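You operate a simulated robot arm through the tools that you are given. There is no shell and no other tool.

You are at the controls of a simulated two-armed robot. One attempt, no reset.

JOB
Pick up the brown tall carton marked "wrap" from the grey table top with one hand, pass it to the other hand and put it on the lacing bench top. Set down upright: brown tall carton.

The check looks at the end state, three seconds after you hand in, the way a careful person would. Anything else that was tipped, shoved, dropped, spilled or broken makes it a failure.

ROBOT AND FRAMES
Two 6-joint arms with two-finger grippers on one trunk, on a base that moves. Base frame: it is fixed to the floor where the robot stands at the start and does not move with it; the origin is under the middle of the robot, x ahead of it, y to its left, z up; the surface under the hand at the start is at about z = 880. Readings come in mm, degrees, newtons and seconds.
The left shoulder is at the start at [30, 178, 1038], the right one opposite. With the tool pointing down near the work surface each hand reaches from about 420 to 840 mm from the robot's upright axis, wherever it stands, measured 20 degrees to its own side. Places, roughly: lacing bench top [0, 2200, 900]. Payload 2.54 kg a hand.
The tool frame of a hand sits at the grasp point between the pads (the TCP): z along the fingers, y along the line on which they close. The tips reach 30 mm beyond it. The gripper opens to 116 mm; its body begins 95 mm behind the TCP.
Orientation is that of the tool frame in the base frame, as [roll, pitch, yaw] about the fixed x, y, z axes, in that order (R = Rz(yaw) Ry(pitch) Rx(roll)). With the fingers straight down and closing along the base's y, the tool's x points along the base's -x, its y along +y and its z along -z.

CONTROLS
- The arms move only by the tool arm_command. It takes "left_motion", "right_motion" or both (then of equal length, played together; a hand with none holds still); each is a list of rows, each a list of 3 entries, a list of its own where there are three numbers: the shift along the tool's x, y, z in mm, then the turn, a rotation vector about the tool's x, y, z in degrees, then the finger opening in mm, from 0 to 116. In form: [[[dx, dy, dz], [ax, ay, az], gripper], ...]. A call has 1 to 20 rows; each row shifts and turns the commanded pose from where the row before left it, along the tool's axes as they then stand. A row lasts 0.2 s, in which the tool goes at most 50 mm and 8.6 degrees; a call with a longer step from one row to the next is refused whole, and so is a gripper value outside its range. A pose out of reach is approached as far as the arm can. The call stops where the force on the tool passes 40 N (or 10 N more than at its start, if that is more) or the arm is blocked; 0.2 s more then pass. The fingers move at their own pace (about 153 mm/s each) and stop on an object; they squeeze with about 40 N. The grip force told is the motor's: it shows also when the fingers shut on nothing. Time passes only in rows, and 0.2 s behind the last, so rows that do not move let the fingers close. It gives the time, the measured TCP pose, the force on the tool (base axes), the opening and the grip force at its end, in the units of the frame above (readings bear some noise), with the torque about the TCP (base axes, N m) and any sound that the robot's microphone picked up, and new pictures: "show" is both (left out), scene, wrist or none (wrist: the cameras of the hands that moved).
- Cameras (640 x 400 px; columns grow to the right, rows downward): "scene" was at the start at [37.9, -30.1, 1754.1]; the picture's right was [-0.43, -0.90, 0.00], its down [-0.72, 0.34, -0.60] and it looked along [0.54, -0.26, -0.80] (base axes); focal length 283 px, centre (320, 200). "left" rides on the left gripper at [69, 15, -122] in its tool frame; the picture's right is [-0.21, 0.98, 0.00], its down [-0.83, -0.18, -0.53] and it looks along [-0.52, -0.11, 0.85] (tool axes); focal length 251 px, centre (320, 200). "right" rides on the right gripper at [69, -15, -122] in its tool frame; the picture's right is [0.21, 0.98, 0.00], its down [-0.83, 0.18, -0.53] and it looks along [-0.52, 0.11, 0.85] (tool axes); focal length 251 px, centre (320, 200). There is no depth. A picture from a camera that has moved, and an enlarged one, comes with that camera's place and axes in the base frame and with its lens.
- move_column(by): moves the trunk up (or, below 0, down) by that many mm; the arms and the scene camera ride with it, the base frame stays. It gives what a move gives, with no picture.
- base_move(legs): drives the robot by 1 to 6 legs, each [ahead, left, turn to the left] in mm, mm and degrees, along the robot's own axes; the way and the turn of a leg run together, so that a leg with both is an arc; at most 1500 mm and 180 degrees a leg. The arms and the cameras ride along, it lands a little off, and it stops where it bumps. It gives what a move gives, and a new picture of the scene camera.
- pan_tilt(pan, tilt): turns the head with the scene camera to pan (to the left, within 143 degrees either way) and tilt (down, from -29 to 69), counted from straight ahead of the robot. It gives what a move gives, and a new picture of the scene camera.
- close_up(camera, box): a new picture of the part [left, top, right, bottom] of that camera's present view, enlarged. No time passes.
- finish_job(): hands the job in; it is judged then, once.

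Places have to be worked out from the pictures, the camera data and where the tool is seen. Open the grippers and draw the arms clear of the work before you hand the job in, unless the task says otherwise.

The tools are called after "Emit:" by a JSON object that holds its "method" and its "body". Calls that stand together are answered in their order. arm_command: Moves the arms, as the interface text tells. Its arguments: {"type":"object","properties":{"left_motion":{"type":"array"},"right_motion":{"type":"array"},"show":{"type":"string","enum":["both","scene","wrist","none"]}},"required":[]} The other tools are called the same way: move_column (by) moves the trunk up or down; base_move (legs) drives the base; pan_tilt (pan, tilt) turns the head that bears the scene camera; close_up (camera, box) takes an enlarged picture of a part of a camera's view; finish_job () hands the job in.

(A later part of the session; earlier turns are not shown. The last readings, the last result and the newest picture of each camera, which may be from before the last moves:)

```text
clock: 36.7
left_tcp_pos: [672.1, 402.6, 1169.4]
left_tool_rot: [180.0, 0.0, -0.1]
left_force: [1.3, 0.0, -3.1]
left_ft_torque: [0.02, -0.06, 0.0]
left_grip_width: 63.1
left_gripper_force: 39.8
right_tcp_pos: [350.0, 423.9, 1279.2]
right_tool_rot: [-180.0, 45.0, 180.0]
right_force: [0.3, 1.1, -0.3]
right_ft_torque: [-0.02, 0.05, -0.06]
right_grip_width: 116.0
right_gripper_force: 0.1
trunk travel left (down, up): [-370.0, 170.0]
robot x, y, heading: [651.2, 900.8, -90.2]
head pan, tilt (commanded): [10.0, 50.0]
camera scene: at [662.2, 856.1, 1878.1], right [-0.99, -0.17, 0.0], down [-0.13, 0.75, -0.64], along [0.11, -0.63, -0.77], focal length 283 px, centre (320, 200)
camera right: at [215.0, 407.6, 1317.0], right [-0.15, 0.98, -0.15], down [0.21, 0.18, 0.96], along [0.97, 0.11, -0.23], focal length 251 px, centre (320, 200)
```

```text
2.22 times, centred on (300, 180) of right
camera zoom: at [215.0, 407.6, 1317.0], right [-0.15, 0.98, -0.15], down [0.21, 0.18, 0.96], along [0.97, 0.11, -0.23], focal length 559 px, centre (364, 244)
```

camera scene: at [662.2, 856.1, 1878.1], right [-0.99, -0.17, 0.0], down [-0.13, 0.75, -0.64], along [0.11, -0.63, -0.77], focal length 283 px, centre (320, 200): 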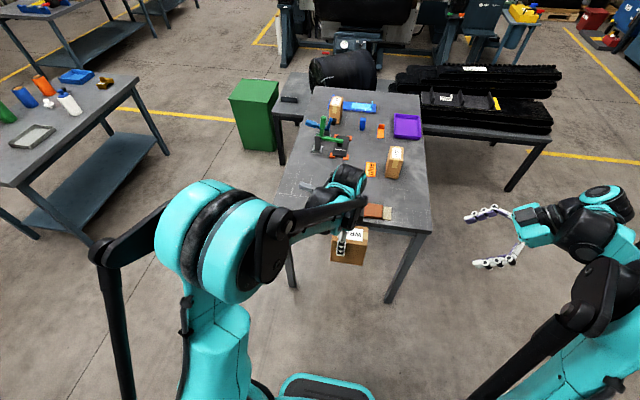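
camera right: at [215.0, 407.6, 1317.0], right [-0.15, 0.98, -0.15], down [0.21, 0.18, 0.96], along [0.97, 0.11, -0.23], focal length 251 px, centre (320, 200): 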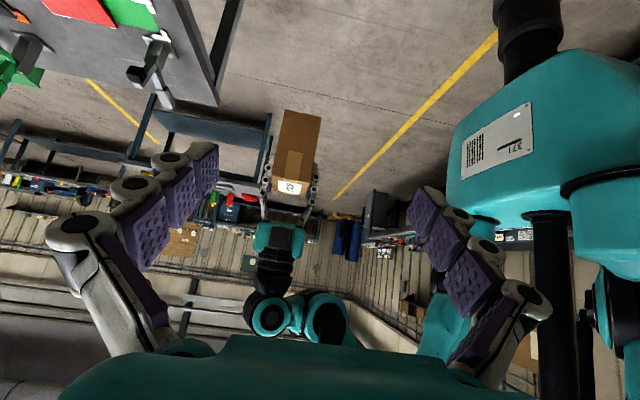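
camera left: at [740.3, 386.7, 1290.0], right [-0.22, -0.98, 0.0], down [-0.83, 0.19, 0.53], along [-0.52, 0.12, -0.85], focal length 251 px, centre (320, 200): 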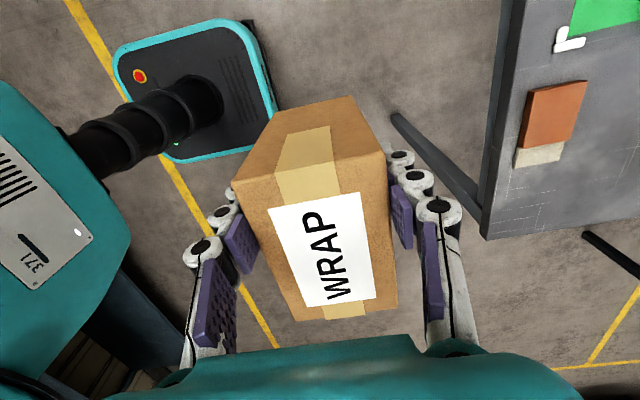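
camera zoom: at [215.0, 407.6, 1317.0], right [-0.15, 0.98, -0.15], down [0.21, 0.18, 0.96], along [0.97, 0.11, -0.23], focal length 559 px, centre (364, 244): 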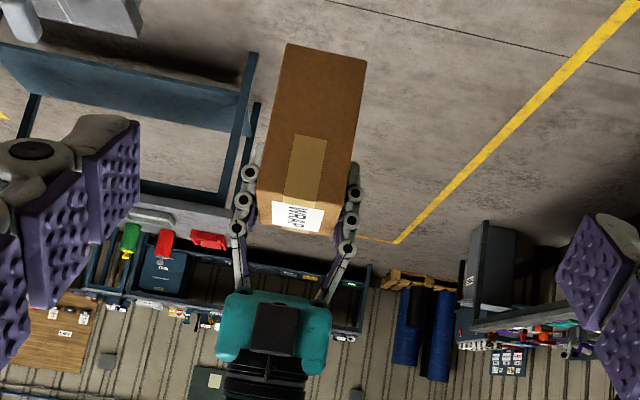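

The right camera agrees: carton bottom ≈1083, top ≈1197, mid y ≈402. I move the right hand to a pre-grasp point 140 mm back along its own axis.

Emit:
{"method": "arm_command", "body": {"right_motion": [[[-23.6, -5.3, 39.5], [0, 0, 0], 116], [[-23.6, -5.3, 39.5], [0, 0, 0], 116], [[-23.6, -5.3, 39.5], [0, 0, 0], 116], [[-23.6, -5.3, 39.5], [0, 0, 0], 116], [[0, 0, 0], [0, 0, 0], 116]]}}

Emit:
{"method": "close_up", "body": {"camera": "right", "box": [180, 60, 460, 360]}}

Emit:
{"method": "pan_tilt", "body": {"pan": 0, "tilt": 55}}

Emit:
{"method": "close_up", "body": {"camera": "scene", "box": [220, 100, 440, 260]}}

```text
clock: 37.9
left_tcp_pos: [669.8, 402.4, 1168.6]
left_tool_rot: [179.9, 0.0, -0.1]
left_force: [-0.5, 0.5, -3.2]
left_ft_torque: [0.01, -0.1, 0.01]
left_grip_width: 63.0
left_gripper_force: 39.6
right_tcp_pos: [527.6, 402.2, 1231.3]
right_tool_rot: [180.0, 45.1, 180.0]
right_force: [-1.2, 0.5, 0.5]
right_ft_torque: [0.01, -0.01, 0.01]
right_grip_width: 116.0
right_gripper_force: 0.0
trunk travel left (down, up): [-370.0, 170.0]
robot x, y, heading: [647.1, 901.1, -90.1]
head pan, tilt (commanded): [10.0, 50.0]
camera scene: at [659.3, 856.0, 1878.1], right [-0.99, -0.17, 0.0], down [-0.13, 0.76, -0.64], along [0.11, -0.63, -0.77], focal length 283 px, centre (320, 200)
camera right: at [392.0, 386.6, 1269.1], right [-0.15, 0.98, -0.15], down [0.21, 0.18, 0.96], along [0.97, 0.11, -0.23], focal length 251 px, centre (320, 200)
```

scene: 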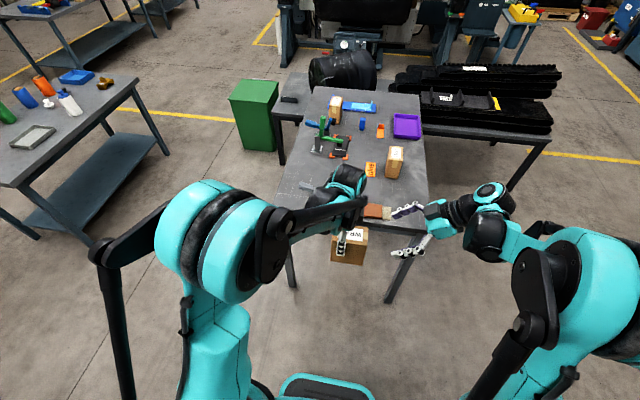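
right: 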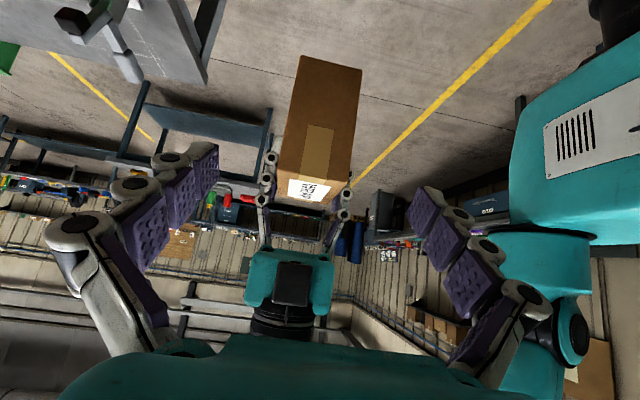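

```text
1.33 times, centred on (320, 210) of right
camera zoom: at [392.0, 386.6, 1269.1], right [-0.15, 0.98, -0.15], down [0.21, 0.18, 0.96], along [0.97, 0.11, -0.23], focal length 335 px, centre (320, 187)
```

zoom: 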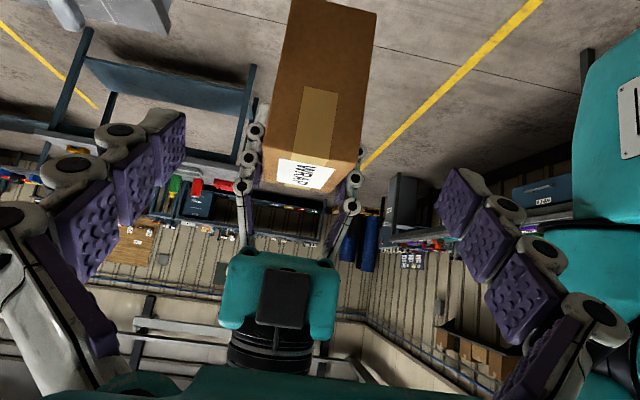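

```text
clock: 38.7
left_tcp_pos: [672.4, 401.5, 1168.3]
left_tool_rot: [-180.0, -0.1, -0.1]
left_force: [0.2, 0.0, -2.9]
left_ft_torque: [0.02, -0.13, -0.02]
left_grip_width: 63.0
left_gripper_force: 39.7
right_tcp_pos: [528.2, 402.2, 1232.4]
right_tool_rot: [-180.0, 45.0, 179.9]
right_force: [0.3, 0.7, -0.9]
right_ft_torque: [0.04, 0.0, 0.01]
right_grip_width: 115.9
right_gripper_force: 0.1
trunk travel left (down, up): [-370.0, 170.0]
robot x, y, heading: [647.5, 901.9, -90.0]
head pan, tilt (commanded): [0.0, 55.0]
camera scene: at [648.3, 859.3, 1871.6], right [-1.0, 0.0, 0.0], down [0.0, 0.82, -0.57], along [0.0, -0.57, -0.82], focal length 283 px, centre (320, 200)
```

scene: 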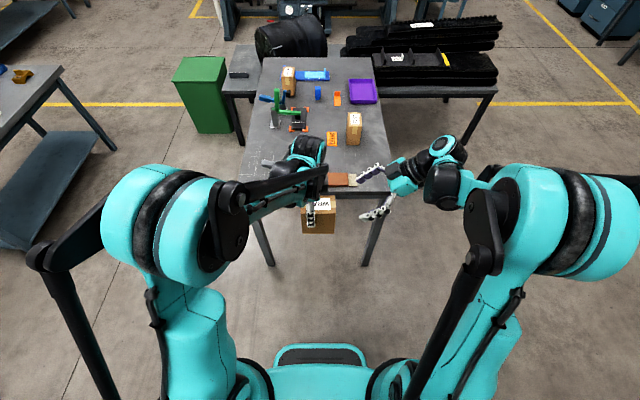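

```text
2.50 times, centred on (330, 180) of scene
camera zoom: at [648.3, 859.3, 1871.6], right [-1.0, 0.0, 0.0], down [0.0, 0.82, -0.57], along [0.0, -0.57, -0.82], focal length 707 px, centre (295, 250)
```

zoom: 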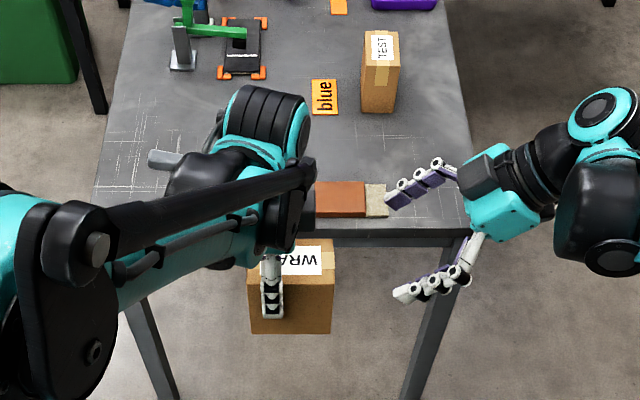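

Left finger sits on the left part of the carton face and the right hand is lined up in y (402) on the free right half. I advance 95 mm along the tool axis first and check clearance between the two grippers.

Emit:
{"method": "arm_command", "body": {"right_motion": [[[0, 0, 25], [0, 0, 0], 116], [[0, 0, 25], [0, 0, 0], 116], [[0, 0, 25], [0, 0, 0], 116], [[0, 0, 20], [0, 0, 0], 116], [[0, 0, 0], [0, 0, 0], 116]]}}

Emit:
{"method": "close_up", "body": {"camera": "right", "box": [180, 0, 460, 300]}}

Emit:
{"method": "close_up", "body": {"camera": "scene", "box": [260, 120, 460, 260]}}

Emit:
{"method": "close_up", "body": {"camera": "left", "box": [0, 0, 640, 400]}}

```text
clock: 39.9
left_tcp_pos: [671.4, 402.9, 1168.5]
left_tool_rot: [-180.0, 0.0, -0.1]
left_force: [-0.8, -0.2, -3.0]
left_ft_torque: [-0.02, -0.11, -0.03]
left_grip_width: 63.2
left_gripper_force: 39.2
right_tcp_pos: [595.9, 403.3, 1166.4]
right_tool_rot: [-179.9, 45.0, -179.9]
right_force: [0.2, -0.2, -0.4]
right_ft_torque: [-0.01, -0.01, 0.01]
right_grip_width: 115.9
right_gripper_force: 0.0
trunk travel left (down, up): [-370.0, 170.0]
robot x, y, heading: [650.4, 899.1, -89.9]
head pan, tilt (commanded): [0.0, 55.0]
camera scene: at [647.3, 859.7, 1871.6], right [-1.0, 0.0, 0.0], down [0.0, 0.82, -0.57], along [0.0, -0.57, -0.82], focal length 283 px, centre (320, 200)
camera right: at [459.4, 387.3, 1203.4], right [-0.15, 0.98, -0.15], down [0.21, 0.18, 0.96], along [0.97, 0.11, -0.23], focal length 251 px, centre (320, 200)
```

scene: 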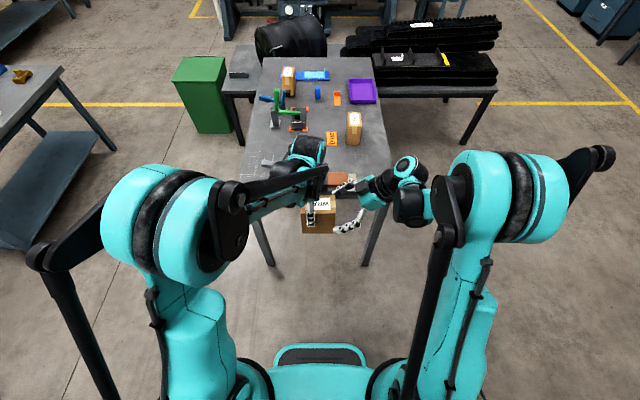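
right: 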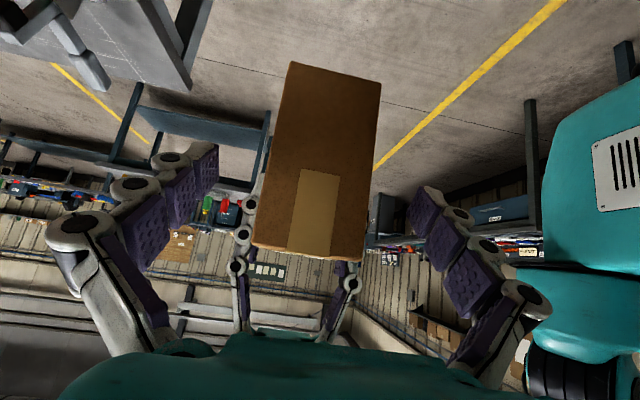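

```text
1.33 times, centred on (320, 150) of right
camera zoom: at [459.4, 387.3, 1203.4], right [-0.15, 0.98, -0.15], down [0.21, 0.18, 0.96], along [0.97, 0.11, -0.23], focal length 335 px, centre (320, 267)
```

zoom: 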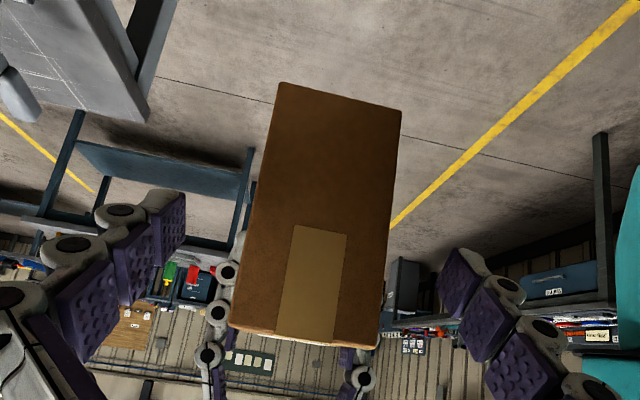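

```text
2.86 times, centred on (360, 190) of scene
camera zoom: at [647.3, 859.7, 1871.6], right [-1.0, 0.0, 0.0], down [0.0, 0.82, -0.57], along [0.0, -0.57, -0.82], focal length 808 px, centre (206, 229)
```

zoom: 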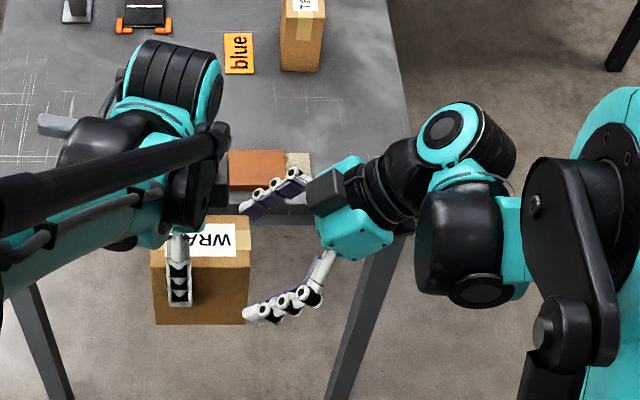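

```text
1.00 times, centred on (320, 200) of left (not enlarged: the box is as wide or as high as the picture)
camera zoom: at [740.1, 387.1, 1290.2], right [-0.22, -0.98, 0.0], down [-0.83, 0.18, 0.53], along [-0.52, 0.12, -0.85], focal length 251 px, centre (320, 200)
```

zoom: 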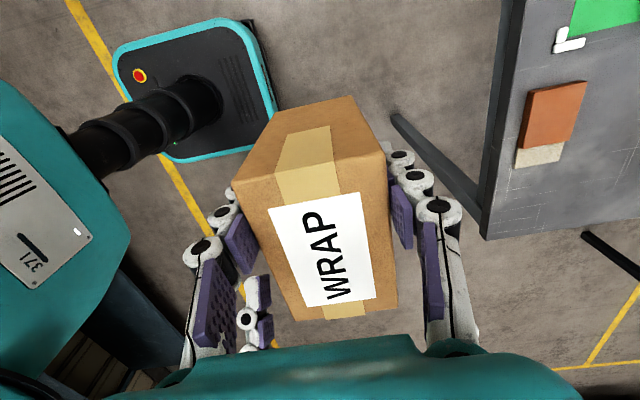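

Gap between grippers is still roughly 80 mm and fingers straddle the carton evenly. I advance the remaining 45 mm to the grasp point at about (627,403,1134).

Emit:
{"method": "arm_command", "body": {"right_motion": [[[0, 0, 15], [0, 0, 0], 116], [[0, 0, 15], [0, 0, 0], 116], [[0, -0.5, 15], [0, 0, 0], 116], [[0, 0, 0], [0, 0, 0], 116]]}}

Emit:
{"method": "close_up", "body": {"camera": "scene", "box": [260, 120, 420, 260]}}

Emit:
{"method": "close_up", "body": {"camera": "left", "box": [150, 80, 490, 360]}}

```text
clock: 40.9
left_tcp_pos: [672.1, 402.3, 1168.9]
left_tool_rot: [179.9, 0.0, -0.1]
left_force: [0.3, -0.3, -2.8]
left_ft_torque: [-0.04, -0.06, 0.0]
left_grip_width: 63.0
left_gripper_force: 40.3
right_tcp_pos: [626.5, 403.8, 1135.1]
right_tool_rot: [180.0, 45.0, 180.0]
right_force: [0.5, 0.0, 0.3]
right_ft_torque: [0.01, 0.0, 0.02]
right_grip_width: 115.9
right_gripper_force: 0.1
trunk travel left (down, up): [-370.0, 170.0]
robot x, y, heading: [645.3, 900.2, -90.4]
head pan, tilt (commanded): [0.0, 55.0]
camera scene: at [647.5, 859.7, 1871.6], right [-1.0, 0.0, 0.0], down [0.0, 0.82, -0.57], along [0.0, -0.57, -0.82], focal length 283 px, centre (320, 200)
camera right: at [490.9, 387.8, 1172.5], right [-0.15, 0.98, -0.15], down [0.21, 0.18, 0.96], along [0.97, 0.11, -0.23], focal length 251 px, centre (320, 200)
```

scene: 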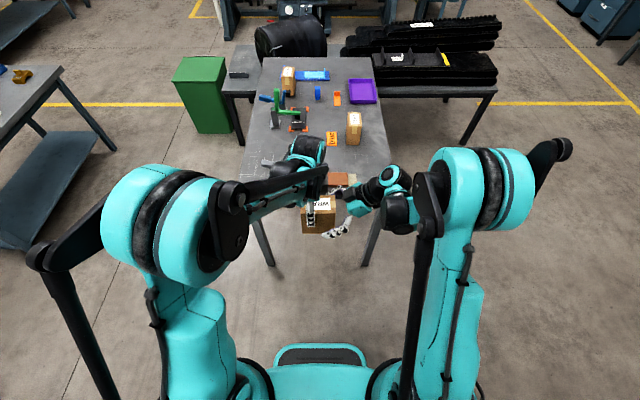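
right: 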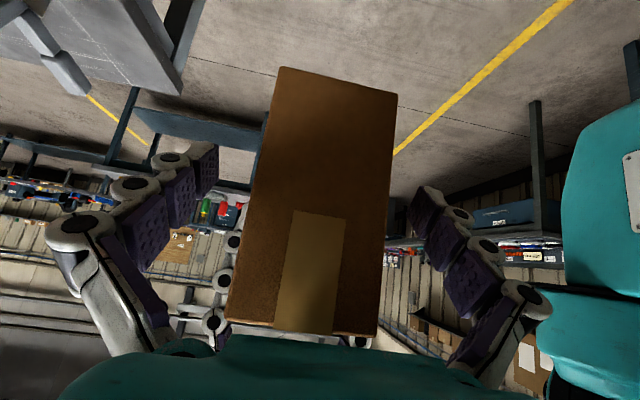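

```text
2.86 times, centred on (340, 190) of scene
camera zoom: at [647.5, 859.7, 1871.6], right [-1.0, 0.0, 0.0], down [0.0, 0.82, -0.57], along [0.0, -0.57, -0.82], focal length 808 px, centre (263, 229)
```

zoom: 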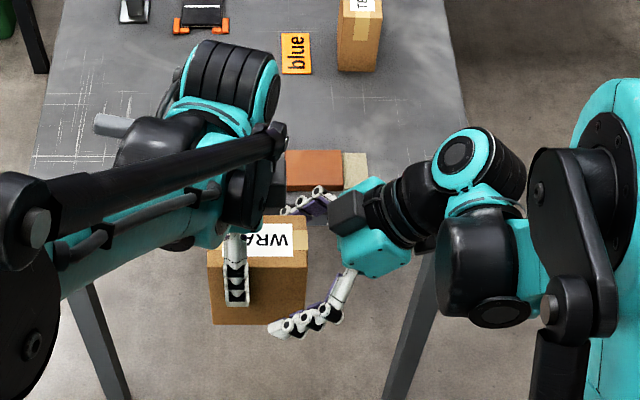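

```text
1.43 times, centred on (320, 220) of left
camera zoom: at [740.3, 387.1, 1290.2], right [-0.22, -0.98, 0.0], down [-0.83, 0.18, 0.53], along [-0.52, 0.12, -0.85], focal length 359 px, centre (320, 171)
```

zoom: 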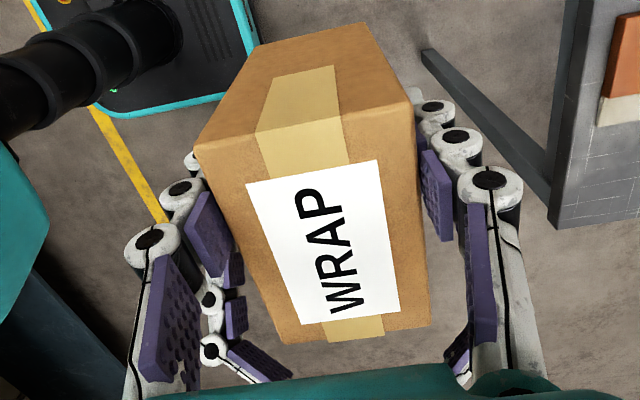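

Both hands are in place: right TCP (626.5,403.5,1135), fingers straddling the free lower-right half, clear of the left fingers. I close the right hand on the carton while the left holds.

Emit:
{"method": "arm_command", "body": {"right_motion": [[[0, -0.8, 0], [0, 0, 0], 116], [[0, 0, 0], [0, 0, 0], 30], [[0, 0, 0], [0, 0, 0], 30], [[0, 0, 0], [0, 0, 0], 30], [[0, 0, 0], [0, 0, 0], 30]]}}

Emit:
{"method": "close_up", "body": {"camera": "scene", "box": [260, 120, 420, 260]}}

Emit:
{"method": "close_up", "body": {"camera": "left", "box": [150, 80, 490, 360]}}

```text
clock: 42.1
left_tcp_pos: [671.8, 402.2, 1167.4]
left_tool_rot: [180.0, -0.1, 0.0]
left_force: [14.2, -1.1, -24.3]
left_ft_torque: [-0.17, -0.9, -0.07]
left_grip_width: 63.1
left_gripper_force: 39.8
right_tcp_pos: [626.3, 402.3, 1135.6]
right_tool_rot: [-180.0, 45.0, 180.0]
right_force: [-13.2, 1.2, 20.7]
right_ft_torque: [0.1, -0.64, 0.09]
right_grip_width: 63.3
right_gripper_force: 40.0
trunk travel left (down, up): [-370.0, 170.0]
robot x, y, heading: [648.9, 900.8, -90.2]
head pan, tilt (commanded): [0.0, 55.0]
camera scene: at [647.9, 859.4, 1871.5], right [-1.0, 0.0, 0.0], down [0.0, 0.82, -0.57], along [0.0, -0.57, -0.82], focal length 283 px, centre (320, 200)
camera right: at [491.3, 386.6, 1172.7], right [-0.15, 0.98, -0.15], down [0.21, 0.18, 0.96], along [0.97, 0.11, -0.23], focal length 251 px, centre (320, 200)
```

scene: 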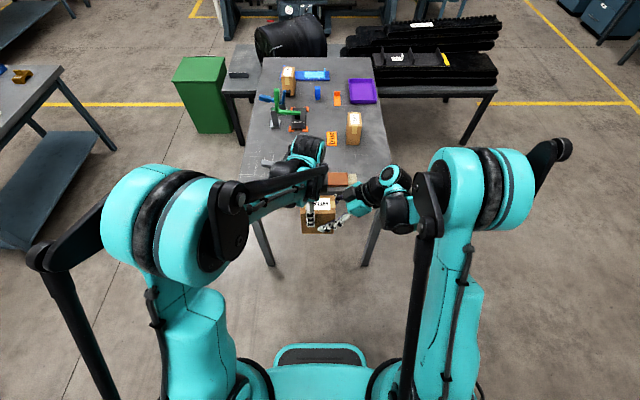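
right: 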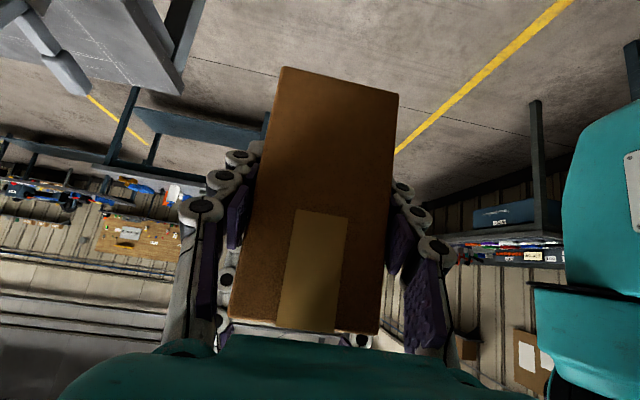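

```text
2.86 times, centred on (340, 190) of scene
camera zoom: at [647.9, 859.4, 1871.5], right [-1.0, 0.0, 0.0], down [0.0, 0.82, -0.57], along [0.0, -0.57, -0.82], focal length 808 px, centre (263, 229)
```

zoom: 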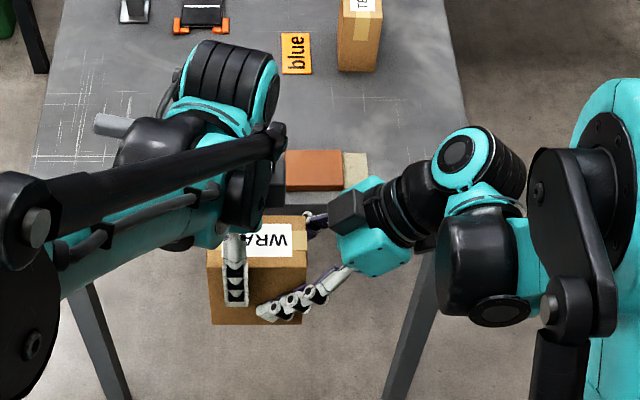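

```text
1.43 times, centred on (320, 220) of left
camera zoom: at [741.1, 386.9, 1289.9], right [-0.22, -0.98, 0.0], down [-0.83, 0.18, 0.53], along [-0.52, 0.12, -0.85], focal length 359 px, centre (320, 171)
```

zoom: 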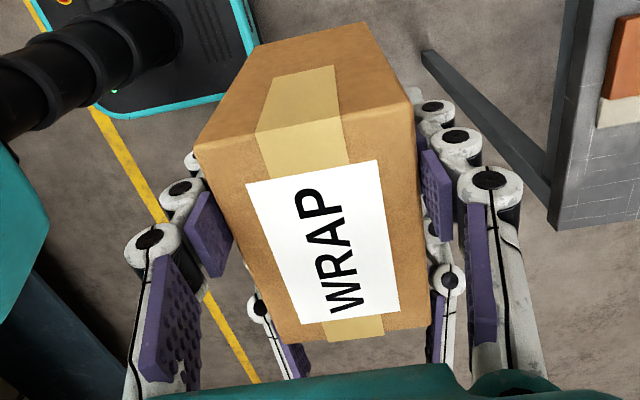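

Both hands now grip (63 mm, 40 N each), but they push on each other by about 25 N along the right tool axis. I relieve that by easing the right hand back in half-millimetre steps and reading the forces.

Emit:
{"method": "arm_command", "body": {"right_motion": [[[0, 0, -0.5], [0, 0, 0], 30], [[0, 0, 0], [0, 0, 0], 30]], "left_motion": [[[0, 0, 0], [0, 0, 0], 30], [[0, 0, 0], [0, 0, 0], 30]], "show": "none"}}

```text
clock: 42.7
left_tcp_pos: [671.9, 403.0, 1169.3]
left_tool_rot: [179.9, -0.1, 0.0]
left_force: [15.3, -5.2, -22.7]
left_ft_torque: [-0.14, -0.91, 0.23]
left_grip_width: 63.0
left_gripper_force: 39.9
right_tcp_pos: [625.7, 401.9, 1134.7]
right_tool_rot: [179.8, 44.9, -180.0]
right_force: [-16.0, 5.7, 19.0]
right_ft_torque: [0.0, -0.51, 0.02]
right_grip_width: 63.2
right_gripper_force: 39.6
trunk travel left (down, up): [-370.0, 170.0]
robot x, y, heading: [645.1, 903.1, -90.1]
head pan, tilt (commanded): [0.0, 55.0]
```

The force barely changed, so I ease the right hand back another 1.5 mm and read again.

Emit:
{"method": "arm_command", "body": {"right_motion": [[[0, 0, -0.75], [0, 0, 0], 30], [[0, 0, -0.75], [0, 0, 0], 30], [[0, 0, 0], [0, 0, 0], 30]], "left_motion": [[[0, 0, 0], [0, 0, 0], 30], [[0, 0, 0], [0, 0, 0], 30], [[0, 0, 0], [0, 0, 0], 30]], "show": "none"}}

```text
clock: 43.5
left_tcp_pos: [671.4, 402.4, 1169.7]
left_tool_rot: [-180.0, 0.0, -0.1]
left_force: [4.3, -9.1, 6.6]
left_ft_torque: [-0.47, 0.0, 0.58]
left_grip_width: 63.3
left_gripper_force: 40.0
right_tcp_pos: [625.6, 401.7, 1136.5]
right_tool_rot: [179.9, 44.9, 179.9]
right_force: [-5.7, 9.1, -7.5]
right_ft_torque: [0.14, 0.3, -0.15]
right_grip_width: 63.4
right_gripper_force: 40.1
trunk travel left (down, up): [-370.0, 170.0]
robot x, y, heading: [648.4, 900.6, -90.2]
head pan, tilt (commanded): [0.0, 55.0]
```

The pair is now almost neutral in the vertical direction; a 9 N sideways stress remains. I shift the right hand +0.7 mm in its y to relax that.

Emit:
{"method": "arm_command", "body": {"right_motion": [[[0, 0.7, 0], [0, 0, 0], 30], [[0, 0, 0], [0, 0, 0], 30]], "left_motion": [[[0, 0, 0], [0, 0, 0], 30], [[0, 0, 0], [0, 0, 0], 30]], "show": "none"}}

```text
clock: 44.1
left_tcp_pos: [671.2, 402.2, 1168.9]
left_tool_rot: [-180.0, 0.0, -0.2]
left_force: [1.2, -7.2, 21.0]
left_ft_torque: [-0.58, 0.38, 0.0]
left_grip_width: 63.0
left_gripper_force: 39.8
right_tcp_pos: [624.7, 402.0, 1134.9]
right_tool_rot: [179.9, 45.0, 180.0]
right_force: [0.0, 6.6, -22.0]
right_ft_torque: [0.37, 0.71, 0.26]
right_grip_width: 63.0
right_gripper_force: 40.3
trunk travel left (down, up): [-370.0, 170.0]
robot x, y, heading: [648.1, 900.5, -90.5]
head pan, tilt (commanded): [0.0, 55.0]
```

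Now the right hand lifts against the left by about 20 N, so I lower it by about 0.6 mm and add a little more sideways relief.

Emit:
{"method": "arm_command", "body": {"right_motion": [[[0.4, 0.4, 0.4], [0, 0, 0], 30], [[0, 0, 0], [0, 0, 0], 30], [[0, 0, 0], [0, 0, 0], 30]], "left_motion": [[[0, 0, 0], [0, 0, 0], 30], [[0, 0, 0], [0, 0, 0], 30], [[0, 0, 0], [0, 0, 0], 30]], "show": "none"}}

```text
clock: 44.9
left_tcp_pos: [671.3, 403.3, 1167.5]
left_tool_rot: [-179.9, 0.0, -0.1]
left_force: [-3.6, -2.1, 12.2]
left_ft_torque: [-0.05, -0.06, -0.18]
left_grip_width: 63.2
left_gripper_force: 40.1
right_tcp_pos: [625.9, 403.1, 1135.9]
right_tool_rot: [-180.0, 45.1, 180.0]
right_force: [3.5, 2.4, -12.0]
right_ft_torque: [-0.04, 0.79, 0.23]
right_grip_width: 63.0
right_gripper_force: 40.1
trunk travel left (down, up): [-370.0, 170.0]
robot x, y, heading: [645.1, 901.8, -90.0]
head pan, tilt (commanded): [0.0, 55.0]
```

Residual stress is small (about 8 N), and the right grip holds at 40 N. I open the left hand in two stages and check that the carton stays put in the right hand.

Emit:
{"method": "arm_command", "body": {"left_motion": [[[0, 0, 0], [0, 0, 0], 70], [[0, 0, 0], [0, 0, 0], 90], [[0, 0, 0], [0, 0, 0], 116], [[0, 0, 0], [0, 0, 0], 116]], "right_motion": [[[0, 0, 0], [0, 0, 0], 30], [[0, 0, 0], [0, 0, 0], 30], [[0, 0, 0], [0, 0, 0], 30], [[0, 0, 0], [0, 0, 0], 30]]}}

Emit:
{"method": "close_up", "body": {"camera": "scene", "box": [260, 120, 420, 260]}}

```text
clock: 45.9
left_tcp_pos: [672.1, 400.9, 1168.7]
left_tool_rot: [-180.0, -0.1, 0.0]
left_force: [0.1, -0.1, 0.5]
left_ft_torque: [-0.02, 0.03, -0.01]
left_grip_width: 115.8
left_gripper_force: 0.0
right_tcp_pos: [625.2, 402.8, 1135.3]
right_tool_rot: [-180.0, 44.9, -180.0]
right_force: [0.5, -0.4, 1.2]
right_ft_torque: [0.02, 0.08, 0.0]
right_grip_width: 63.5
right_gripper_force: 39.9
trunk travel left (down, up): [-370.0, 170.0]
robot x, y, heading: [647.6, 899.7, -90.4]
head pan, tilt (commanded): [0.0, 55.0]
camera scene: at [647.8, 859.4, 1871.5], right [-1.0, 0.0, 0.0], down [0.0, 0.82, -0.57], along [0.0, -0.57, -0.82], focal length 283 px, centre (320, 200)
camera right: at [490.0, 386.9, 1173.0], right [-0.15, 0.98, -0.15], down [0.21, 0.18, 0.96], along [0.97, 0.11, -0.23], focal length 251 px, centre (320, 200)
camera left: at [740.5, 386.8, 1290.0], right [-0.22, -0.98, 0.0], down [-0.83, 0.18, 0.53], along [-0.52, 0.12, -0.85], focal length 251 px, centre (320, 200)
```

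scene: 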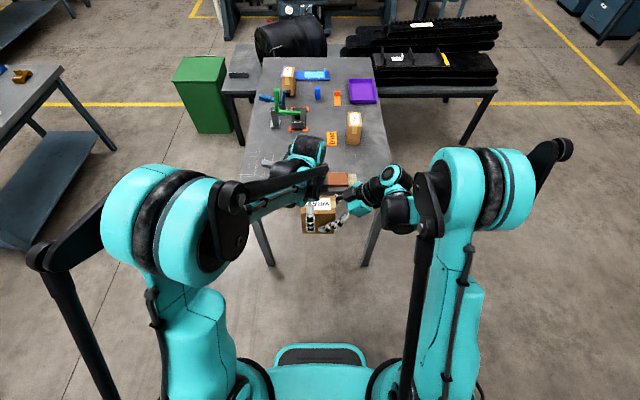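
right: 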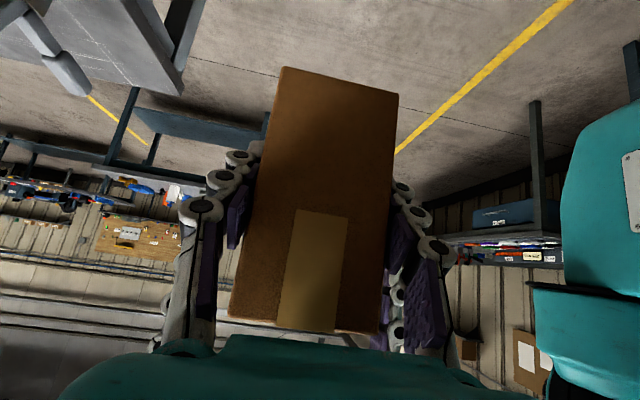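
left: 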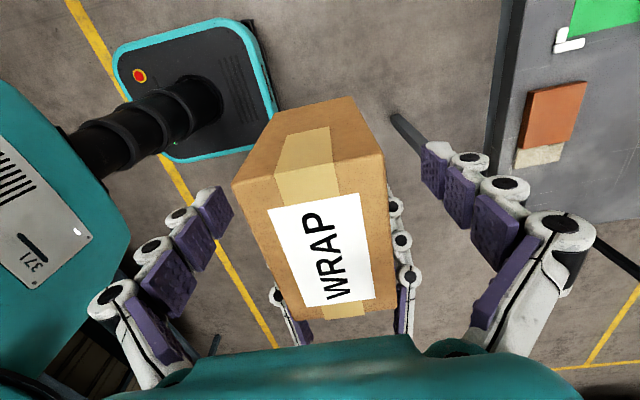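

```text
2.86 times, centred on (340, 190) of scene
camera zoom: at [647.8, 859.4, 1871.5], right [-1.0, 0.0, 0.0], down [0.0, 0.82, -0.57], along [0.0, -0.57, -0.82], focal length 808 px, centre (263, 229)
```

zoom: 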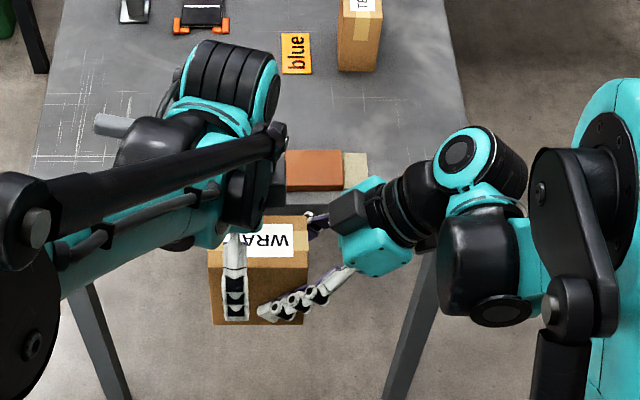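

The carton stayed exactly in place and the left hand is free (no force). I withdraw the left hand straight up, then sideways to the left.

Emit:
{"method": "arm_command", "body": {"left_motion": [[[0, 0, -20], [0, 0, 0], 116], [[0, 0, -35], [0, 0, 0], 116], [[0, 0, -35], [0, 0, 0], 116], [[0, 0, -35], [0, 0, 0], 116], [[0, 0, -35], [0, 0, 0], 116], [[45, 0, 0], [0, 0, 0], 116], [[45, 0, 0], [0, 0, 0], 116], [[45, 0, 0], [0, 0, 0], 116], [[45, 0, 0], [0, 0, 0], 116], [[45, 0, 0], [0, 0, 0], 116], [[0, 0, 0], [0, 0, 0], 116]], "show": "both"}}

Emit:
{"method": "close_up", "body": {"camera": "scene", "box": [240, 120, 440, 260]}}

```text
clock: 48.3
left_tcp_pos: [895.9, 401.6, 1328.4]
left_tool_rot: [180.0, 0.1, -0.1]
left_force: [-0.3, -0.2, -0.6]
left_ft_torque: [0.03, 0.01, 0.0]
left_grip_width: 116.0
left_gripper_force: 0.0
right_tcp_pos: [623.2, 403.2, 1134.1]
right_tool_rot: [-179.9, 44.9, 179.9]
right_force: [-0.5, -0.7, 0.5]
right_ft_torque: [0.01, 0.06, -0.01]
right_grip_width: 63.1
right_gripper_force: 39.6
trunk travel left (down, up): [-370.0, 170.0]
robot x, y, heading: [645.2, 904.8, -90.2]
head pan, tilt (commanded): [0.0, 55.0]
camera scene: at [646.7, 859.5, 1871.5], right [-1.0, 0.0, 0.0], down [0.0, 0.82, -0.57], along [0.0, -0.57, -0.82], focal length 283 px, centre (320, 200)
camera left: at [963.9, 386.8, 1449.2], right [-0.22, -0.98, 0.0], down [-0.83, 0.18, 0.53], along [-0.52, 0.12, -0.85], focal length 251 px, centre (320, 200)
```

scene: 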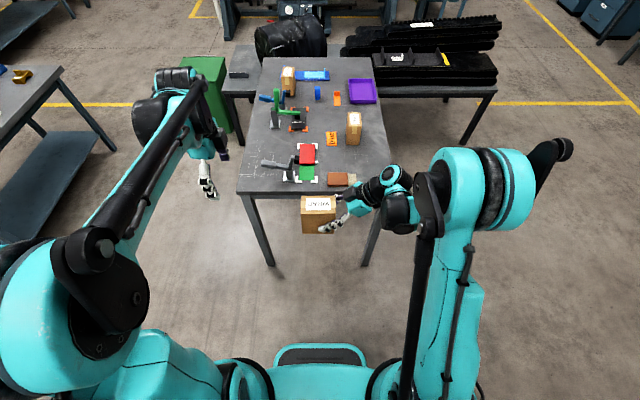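
left: 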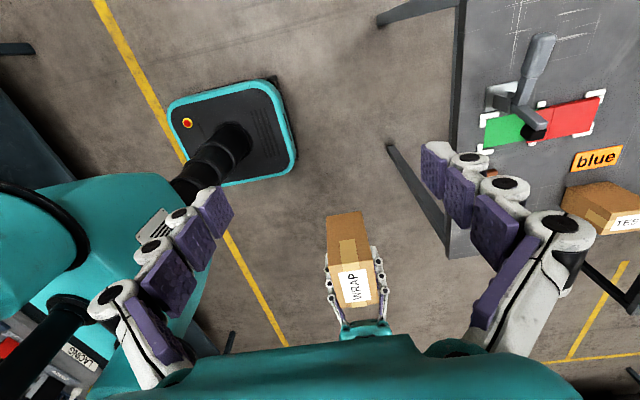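

```text
2.86 times, centred on (340, 190) of scene
camera zoom: at [646.7, 859.5, 1871.5], right [-1.0, 0.0, 0.0], down [0.0, 0.82, -0.57], along [0.0, -0.57, -0.82], focal length 808 px, centre (263, 229)
```

zoom: 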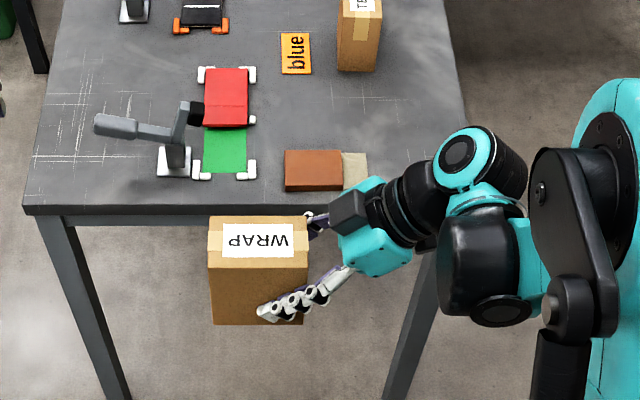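

The hand-over is done: the right hand alone holds the carton upright with 40 N. Next I shift the right hand 150 mm to the robot's right and swing it 90° about the vertical so the fingers point ahead and down (carton staying upright).

Emit:
{"method": "arm_command", "body": {"right_motion": [[[26.5, 0, -26.5], [0, 0, 0], 30], [[26.5, 0, -26.5], [0, 0, 0], 30], [[26.5, 0, -26.5], [0, 0, 0], 30], [[26.5, 0, -26.5], [0, 0, 0], 30], [[0, 0, 0], [5.785, 0, 5.785], 30], [[0, 0, 0], [5.785, 0, 5.785], 30], [[0, 0, 0], [5.785, 0, 5.785], 30], [[0, 0, 0], [5.785, 0, 5.785], 30], [[0, 0, 0], [5.785, 0, 5.785], 30], [[0, 0, 0], [5.785, 0, 5.785], 30], [[0, 0, 0], [5.785, 0, 5.785], 30], [[0, 0, 0], [5.785, 0, 5.785], 30], [[0, 0, 0], [5.785, 0, 5.785], 30], [[0, 0, 0], [5.785, 0, 5.785], 30], [[0, 0, 0], [5.785, 0, 5.785], 30], [[0, 0, 0], [0, 0, 0], 30]]}}

```text
clock: 51.7
left_tcp_pos: [895.8, 402.3, 1327.7]
left_tool_rot: [179.9, 0.0, -0.1]
left_force: [-0.8, 0.2, 0.4]
left_ft_torque: [0.01, -0.02, 0.02]
left_grip_width: 116.2
left_gripper_force: 0.1
right_tcp_pos: [473.6, 392.5, 1159.1]
right_tool_rot: [-180.0, 44.9, 89.9]
right_force: [1.1, 0.6, -2.6]
right_ft_torque: [0.1, 0.0, 0.02]
right_grip_width: 63.2
right_gripper_force: 40.4
right hand out of reach, approached as far as the arm can: row 11, 12, 13, 15
trunk travel left (down, up): [-370.0, 170.0]
robot x, y, heading: [644.6, 897.3, -90.3]
head pan, tilt (commanded): [0.0, 55.0]
camera scene: at [647.1, 859.5, 1871.5], right [-1.0, 0.0, 0.0], down [0.0, 0.82, -0.57], along [0.0, -0.57, -0.82], focal length 283 px, centre (320, 200)
camera right: at [458.2, 526.3, 1196.9], right [0.98, 0.15, -0.15], down [0.18, -0.21, 0.96], along [0.11, -0.97, -0.23], focal length 251 px, centre (320, 200)
```

scene: 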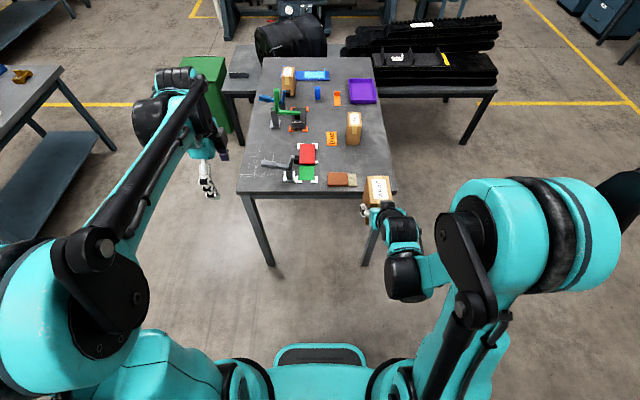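
right: 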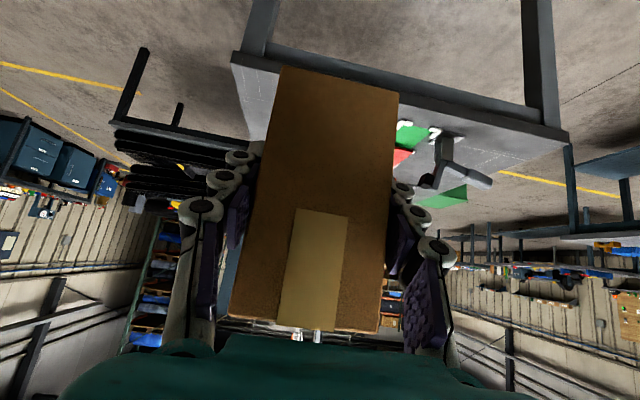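

The right hand now points ahead and down with the carton still upright (pitch 45°, yaw 90°), grip steady. I turn the robot around and drive toward the lacing bench, staying about 700 mm off it to look first.

Emit:
{"method": "base_move", "body": {"legs": [[0, 0, 90], [0, 0, 90], [50, 1400, 0]]}}

Emit:
{"method": "pan_tilt", "body": {"pan": 0, "tilt": 38}}

```text
clock: 66.2
left_tcp_pos: [-993.8, 1494.3, 1327.3]
left_tool_rot: [-180.0, 0.1, 178.9]
left_force: [-0.1, 0.3, -0.1]
left_ft_torque: [-0.01, -0.03, -0.01]
left_grip_width: 116.0
left_gripper_force: 0.0
right_tcp_pos: [-572.1, 1498.3, 1159.1]
right_tool_rot: [-179.9, 44.8, -91.0]
right_force: [0.5, -0.7, -3.1]
right_ft_torque: [-0.1, 0.01, 0.0]
right_grip_width: 63.2
right_gripper_force: 40.0
trunk travel left (down, up): [-370.0, 170.0]
robot x, y, heading: [-752.4, 992.5, 88.7]
head pan, tilt (commanded): [0.0, 55.0]
camera scene: at [-752.8, 1036.9, 1871.5], right [1.0, -0.02, 0.0], down [-0.02, -0.82, -0.57], along [0.01, 0.57, -0.82], focal length 283 px, centre (320, 200)
```

scene: 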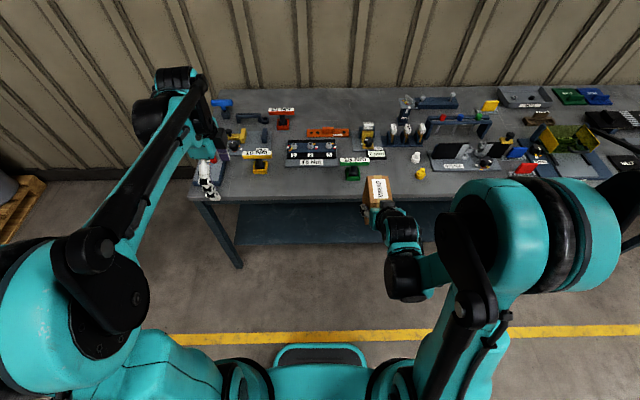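

```text
clock: 67.0
left_tcp_pos: [-993.9, 1495.1, 1328.2]
left_tool_rot: [180.0, 0.0, 178.9]
left_force: [0.0, -0.6, -0.6]
left_ft_torque: [-0.01, 0.02, -0.02]
left_grip_width: 116.1
left_gripper_force: 0.0
right_tcp_pos: [-572.5, 1498.1, 1158.3]
right_tool_rot: [180.0, 44.8, -91.0]
right_force: [-0.4, 0.4, -3.9]
right_ft_torque: [-0.09, -0.04, -0.02]
right_grip_width: 63.2
right_gripper_force: 40.7
trunk travel left (down, up): [-370.0, 170.0]
robot x, y, heading: [-754.5, 993.1, 88.6]
head pan, tilt (commanded): [0.0, 38.0]
camera scene: at [-752.2, 1051.0, 1895.1], right [1.0, -0.02, 0.0], down [-0.01, -0.62, -0.79], along [0.02, 0.79, -0.62], focal length 283 px, centre (320, 200)
```

scene: 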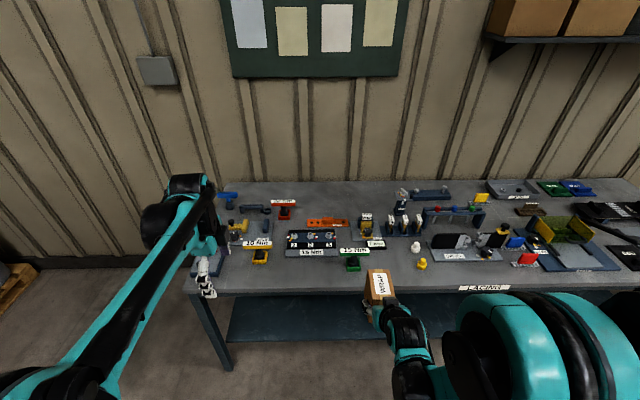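

The robot is at (-753,993) facing the bench. I enlarge the front strip to choose the set-down spot.

Emit:
{"method": "close_up", "body": {"camera": "scene", "box": [180, 170, 340, 320]}}

Emit:
{"method": "close_up", "body": {"camera": "scene", "box": [320, 170, 480, 320]}}

```text
2.67 times, centred on (260, 245) of scene
camera zoom: at [-752.2, 1051.0, 1895.1], right [1.0, -0.02, 0.0], down [-0.01, -0.62, -0.79], along [0.02, 0.79, -0.62], focal length 754 px, centre (480, 80)
```

zoom: 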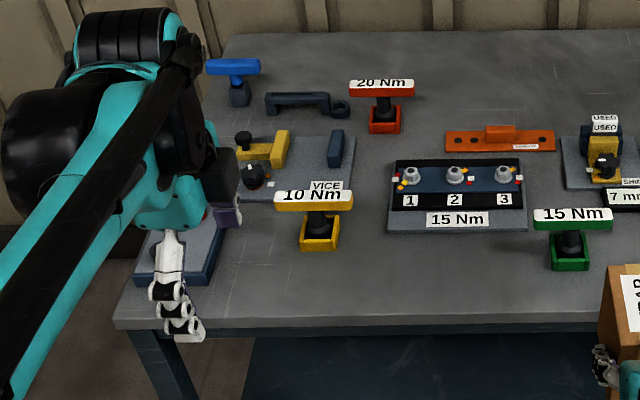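

```text
2.67 times, centred on (400, 245) of scene
camera zoom: at [-752.2, 1051.0, 1895.1], right [1.0, -0.02, 0.0], down [-0.01, -0.62, -0.79], along [0.02, 0.79, -0.62], focal length 754 px, centre (107, 80)
```

zoom: 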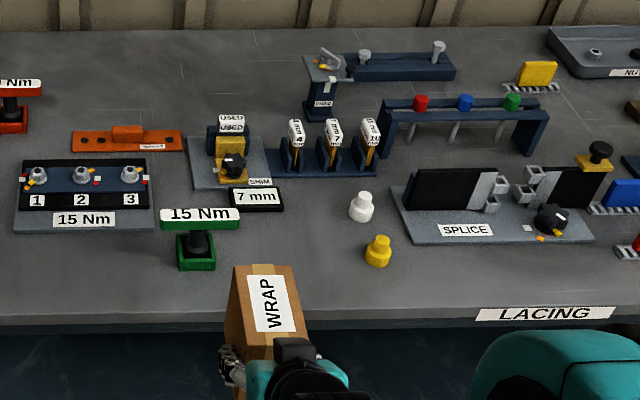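

The free spot in front of the grey "15 Nm" station lies between the two T-handles, about x -939…-652, y 1740…1900; I aim for the carton centre at (-795,1812). I drive so the right hand reaches it comfortably at about 680 mm ahead, squaring the heading.

Emit:
{"method": "base_move", "body": {"legs": [[112, 234, 1.1]]}}

Emit:
{"method": "close_up", "body": {"camera": "scene", "box": [260, 170, 460, 330]}}

```text
clock: 68.9
left_tcp_pos: [-1239.1, 1600.6, 1327.7]
left_tool_rot: [180.0, 0.0, -179.5]
left_force: [-0.4, -0.5, -0.5]
left_ft_torque: [0.0, -0.03, 0.03]
left_grip_width: 115.8
left_gripper_force: 0.0
right_tcp_pos: [-817.8, 1616.2, 1157.8]
right_tool_rot: [-180.0, 44.8, -89.4]
right_force: [0.0, -0.4, -3.0]
right_ft_torque: [-0.1, -0.03, -0.02]
right_grip_width: 63.1
right_gripper_force: 40.1
trunk travel left (down, up): [-370.0, 170.0]
robot x, y, heading: [-983.0, 1102.3, 90.3]
head pan, tilt (commanded): [0.0, 38.0]
camera scene: at [-985.6, 1163.2, 1895.2], right [1.0, 0.01, 0.0], down [0.01, -0.62, -0.79], along [-0.01, 0.79, -0.62], focal length 283 px, centre (320, 200)
```

scene: 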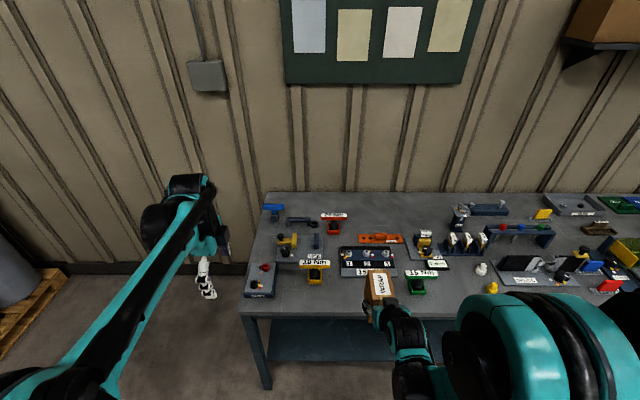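

```text
2.50 times, centred on (360, 250) of scene
camera zoom: at [-985.6, 1163.2, 1895.2], right [1.0, 0.01, 0.0], down [0.01, -0.62, -0.79], along [-0.01, 0.79, -0.62], focal length 707 px, centre (220, 75)
```

zoom: 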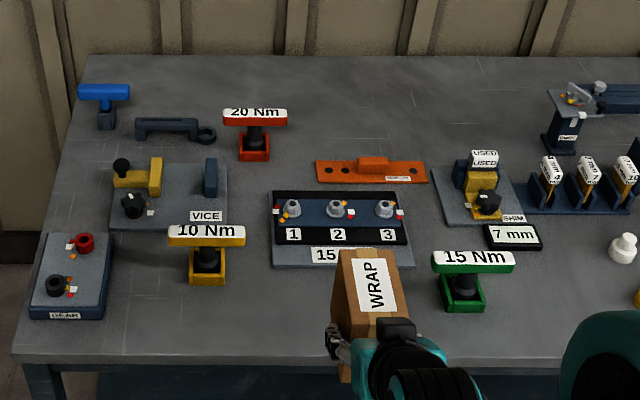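

Recomputed from here: gap between the T-handles x -952…-668, station front y≈1911, bench front edge ≈1742; set-down target carton centre (-808,1815). I extend the right hand forward at height to (-808,1791) first.

Emit:
{"method": "arm_command", "body": {"right_motion": [[[-31, -2.5, 31], [0, 0, 0], 30], [[-31, -2.5, 31], [0, 0, 0], 30], [[-31, -2.5, 31], [0, 0, 0], 30], [[-31, -2.5, 31], [0, 0, 0], 30], [[0, 0, 0], [0, 0, 0], 30]]}}

Emit:
{"method": "close_up", "body": {"camera": "scene", "box": [260, 170, 460, 330]}}

```text
clock: 70.1
left_tcp_pos: [-1241.0, 1598.1, 1328.5]
left_tool_rot: [179.9, 0.1, -179.4]
left_force: [-1.2, 0.7, 1.0]
left_ft_torque: [0.04, 0.0, 0.01]
left_grip_width: 115.9
left_gripper_force: 0.1
right_tcp_pos: [-809.6, 1791.0, 1160.3]
right_tool_rot: [180.0, 44.9, -89.4]
right_force: [0.1, -1.2, -3.4]
right_ft_torque: [-0.07, -0.02, -0.01]
right_grip_width: 63.2
right_gripper_force: 40.2
trunk travel left (down, up): [-370.0, 170.0]
robot x, y, heading: [-983.6, 1106.8, 90.5]
head pan, tilt (commanded): [0.0, 38.0]
camera scene: at [-985.9, 1161.4, 1895.3], right [1.0, 0.01, 0.0], down [0.01, -0.62, -0.79], along [-0.01, 0.79, -0.62], focal length 283 px, centre (320, 200)
camera right: at [-792.3, 1654.8, 1198.6], right [-0.97, -0.16, -0.15], down [-0.18, 0.21, 0.96], along [-0.12, 0.96, -0.23], focal length 251 px, centre (320, 200)
```

scene: 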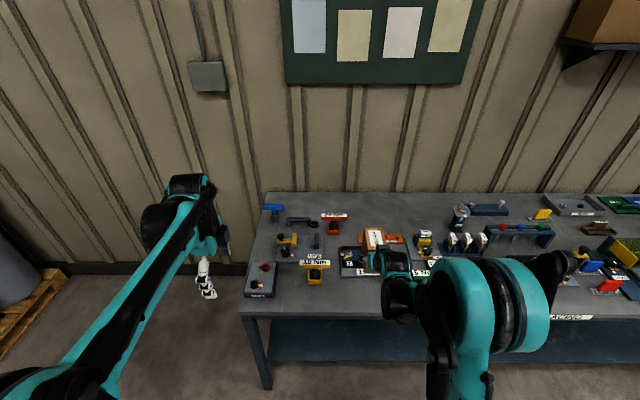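
right: 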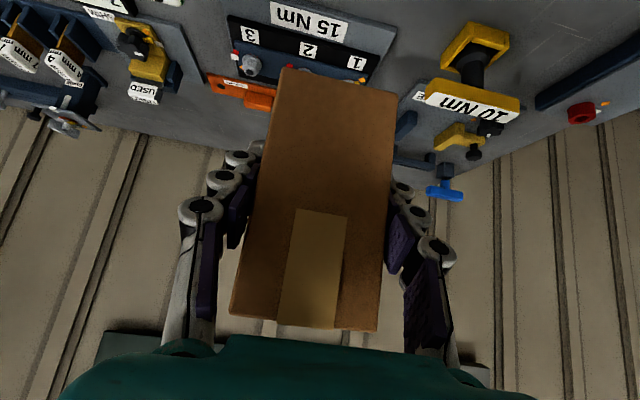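

```text
2.50 times, centred on (360, 250) of scene
camera zoom: at [-985.9, 1161.4, 1895.3], right [1.0, 0.01, 0.0], down [0.01, -0.62, -0.79], along [-0.01, 0.79, -0.62], focal length 707 px, centre (220, 75)
```

zoom: 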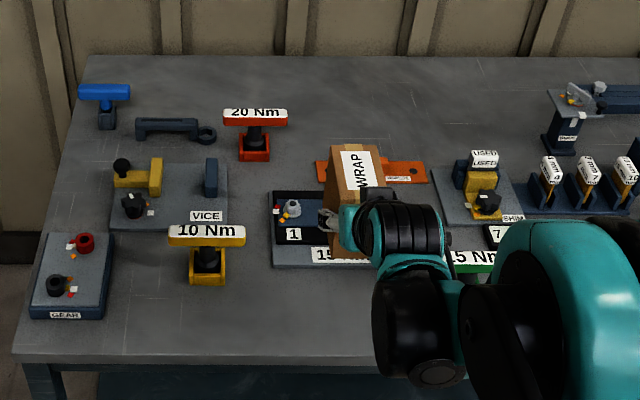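

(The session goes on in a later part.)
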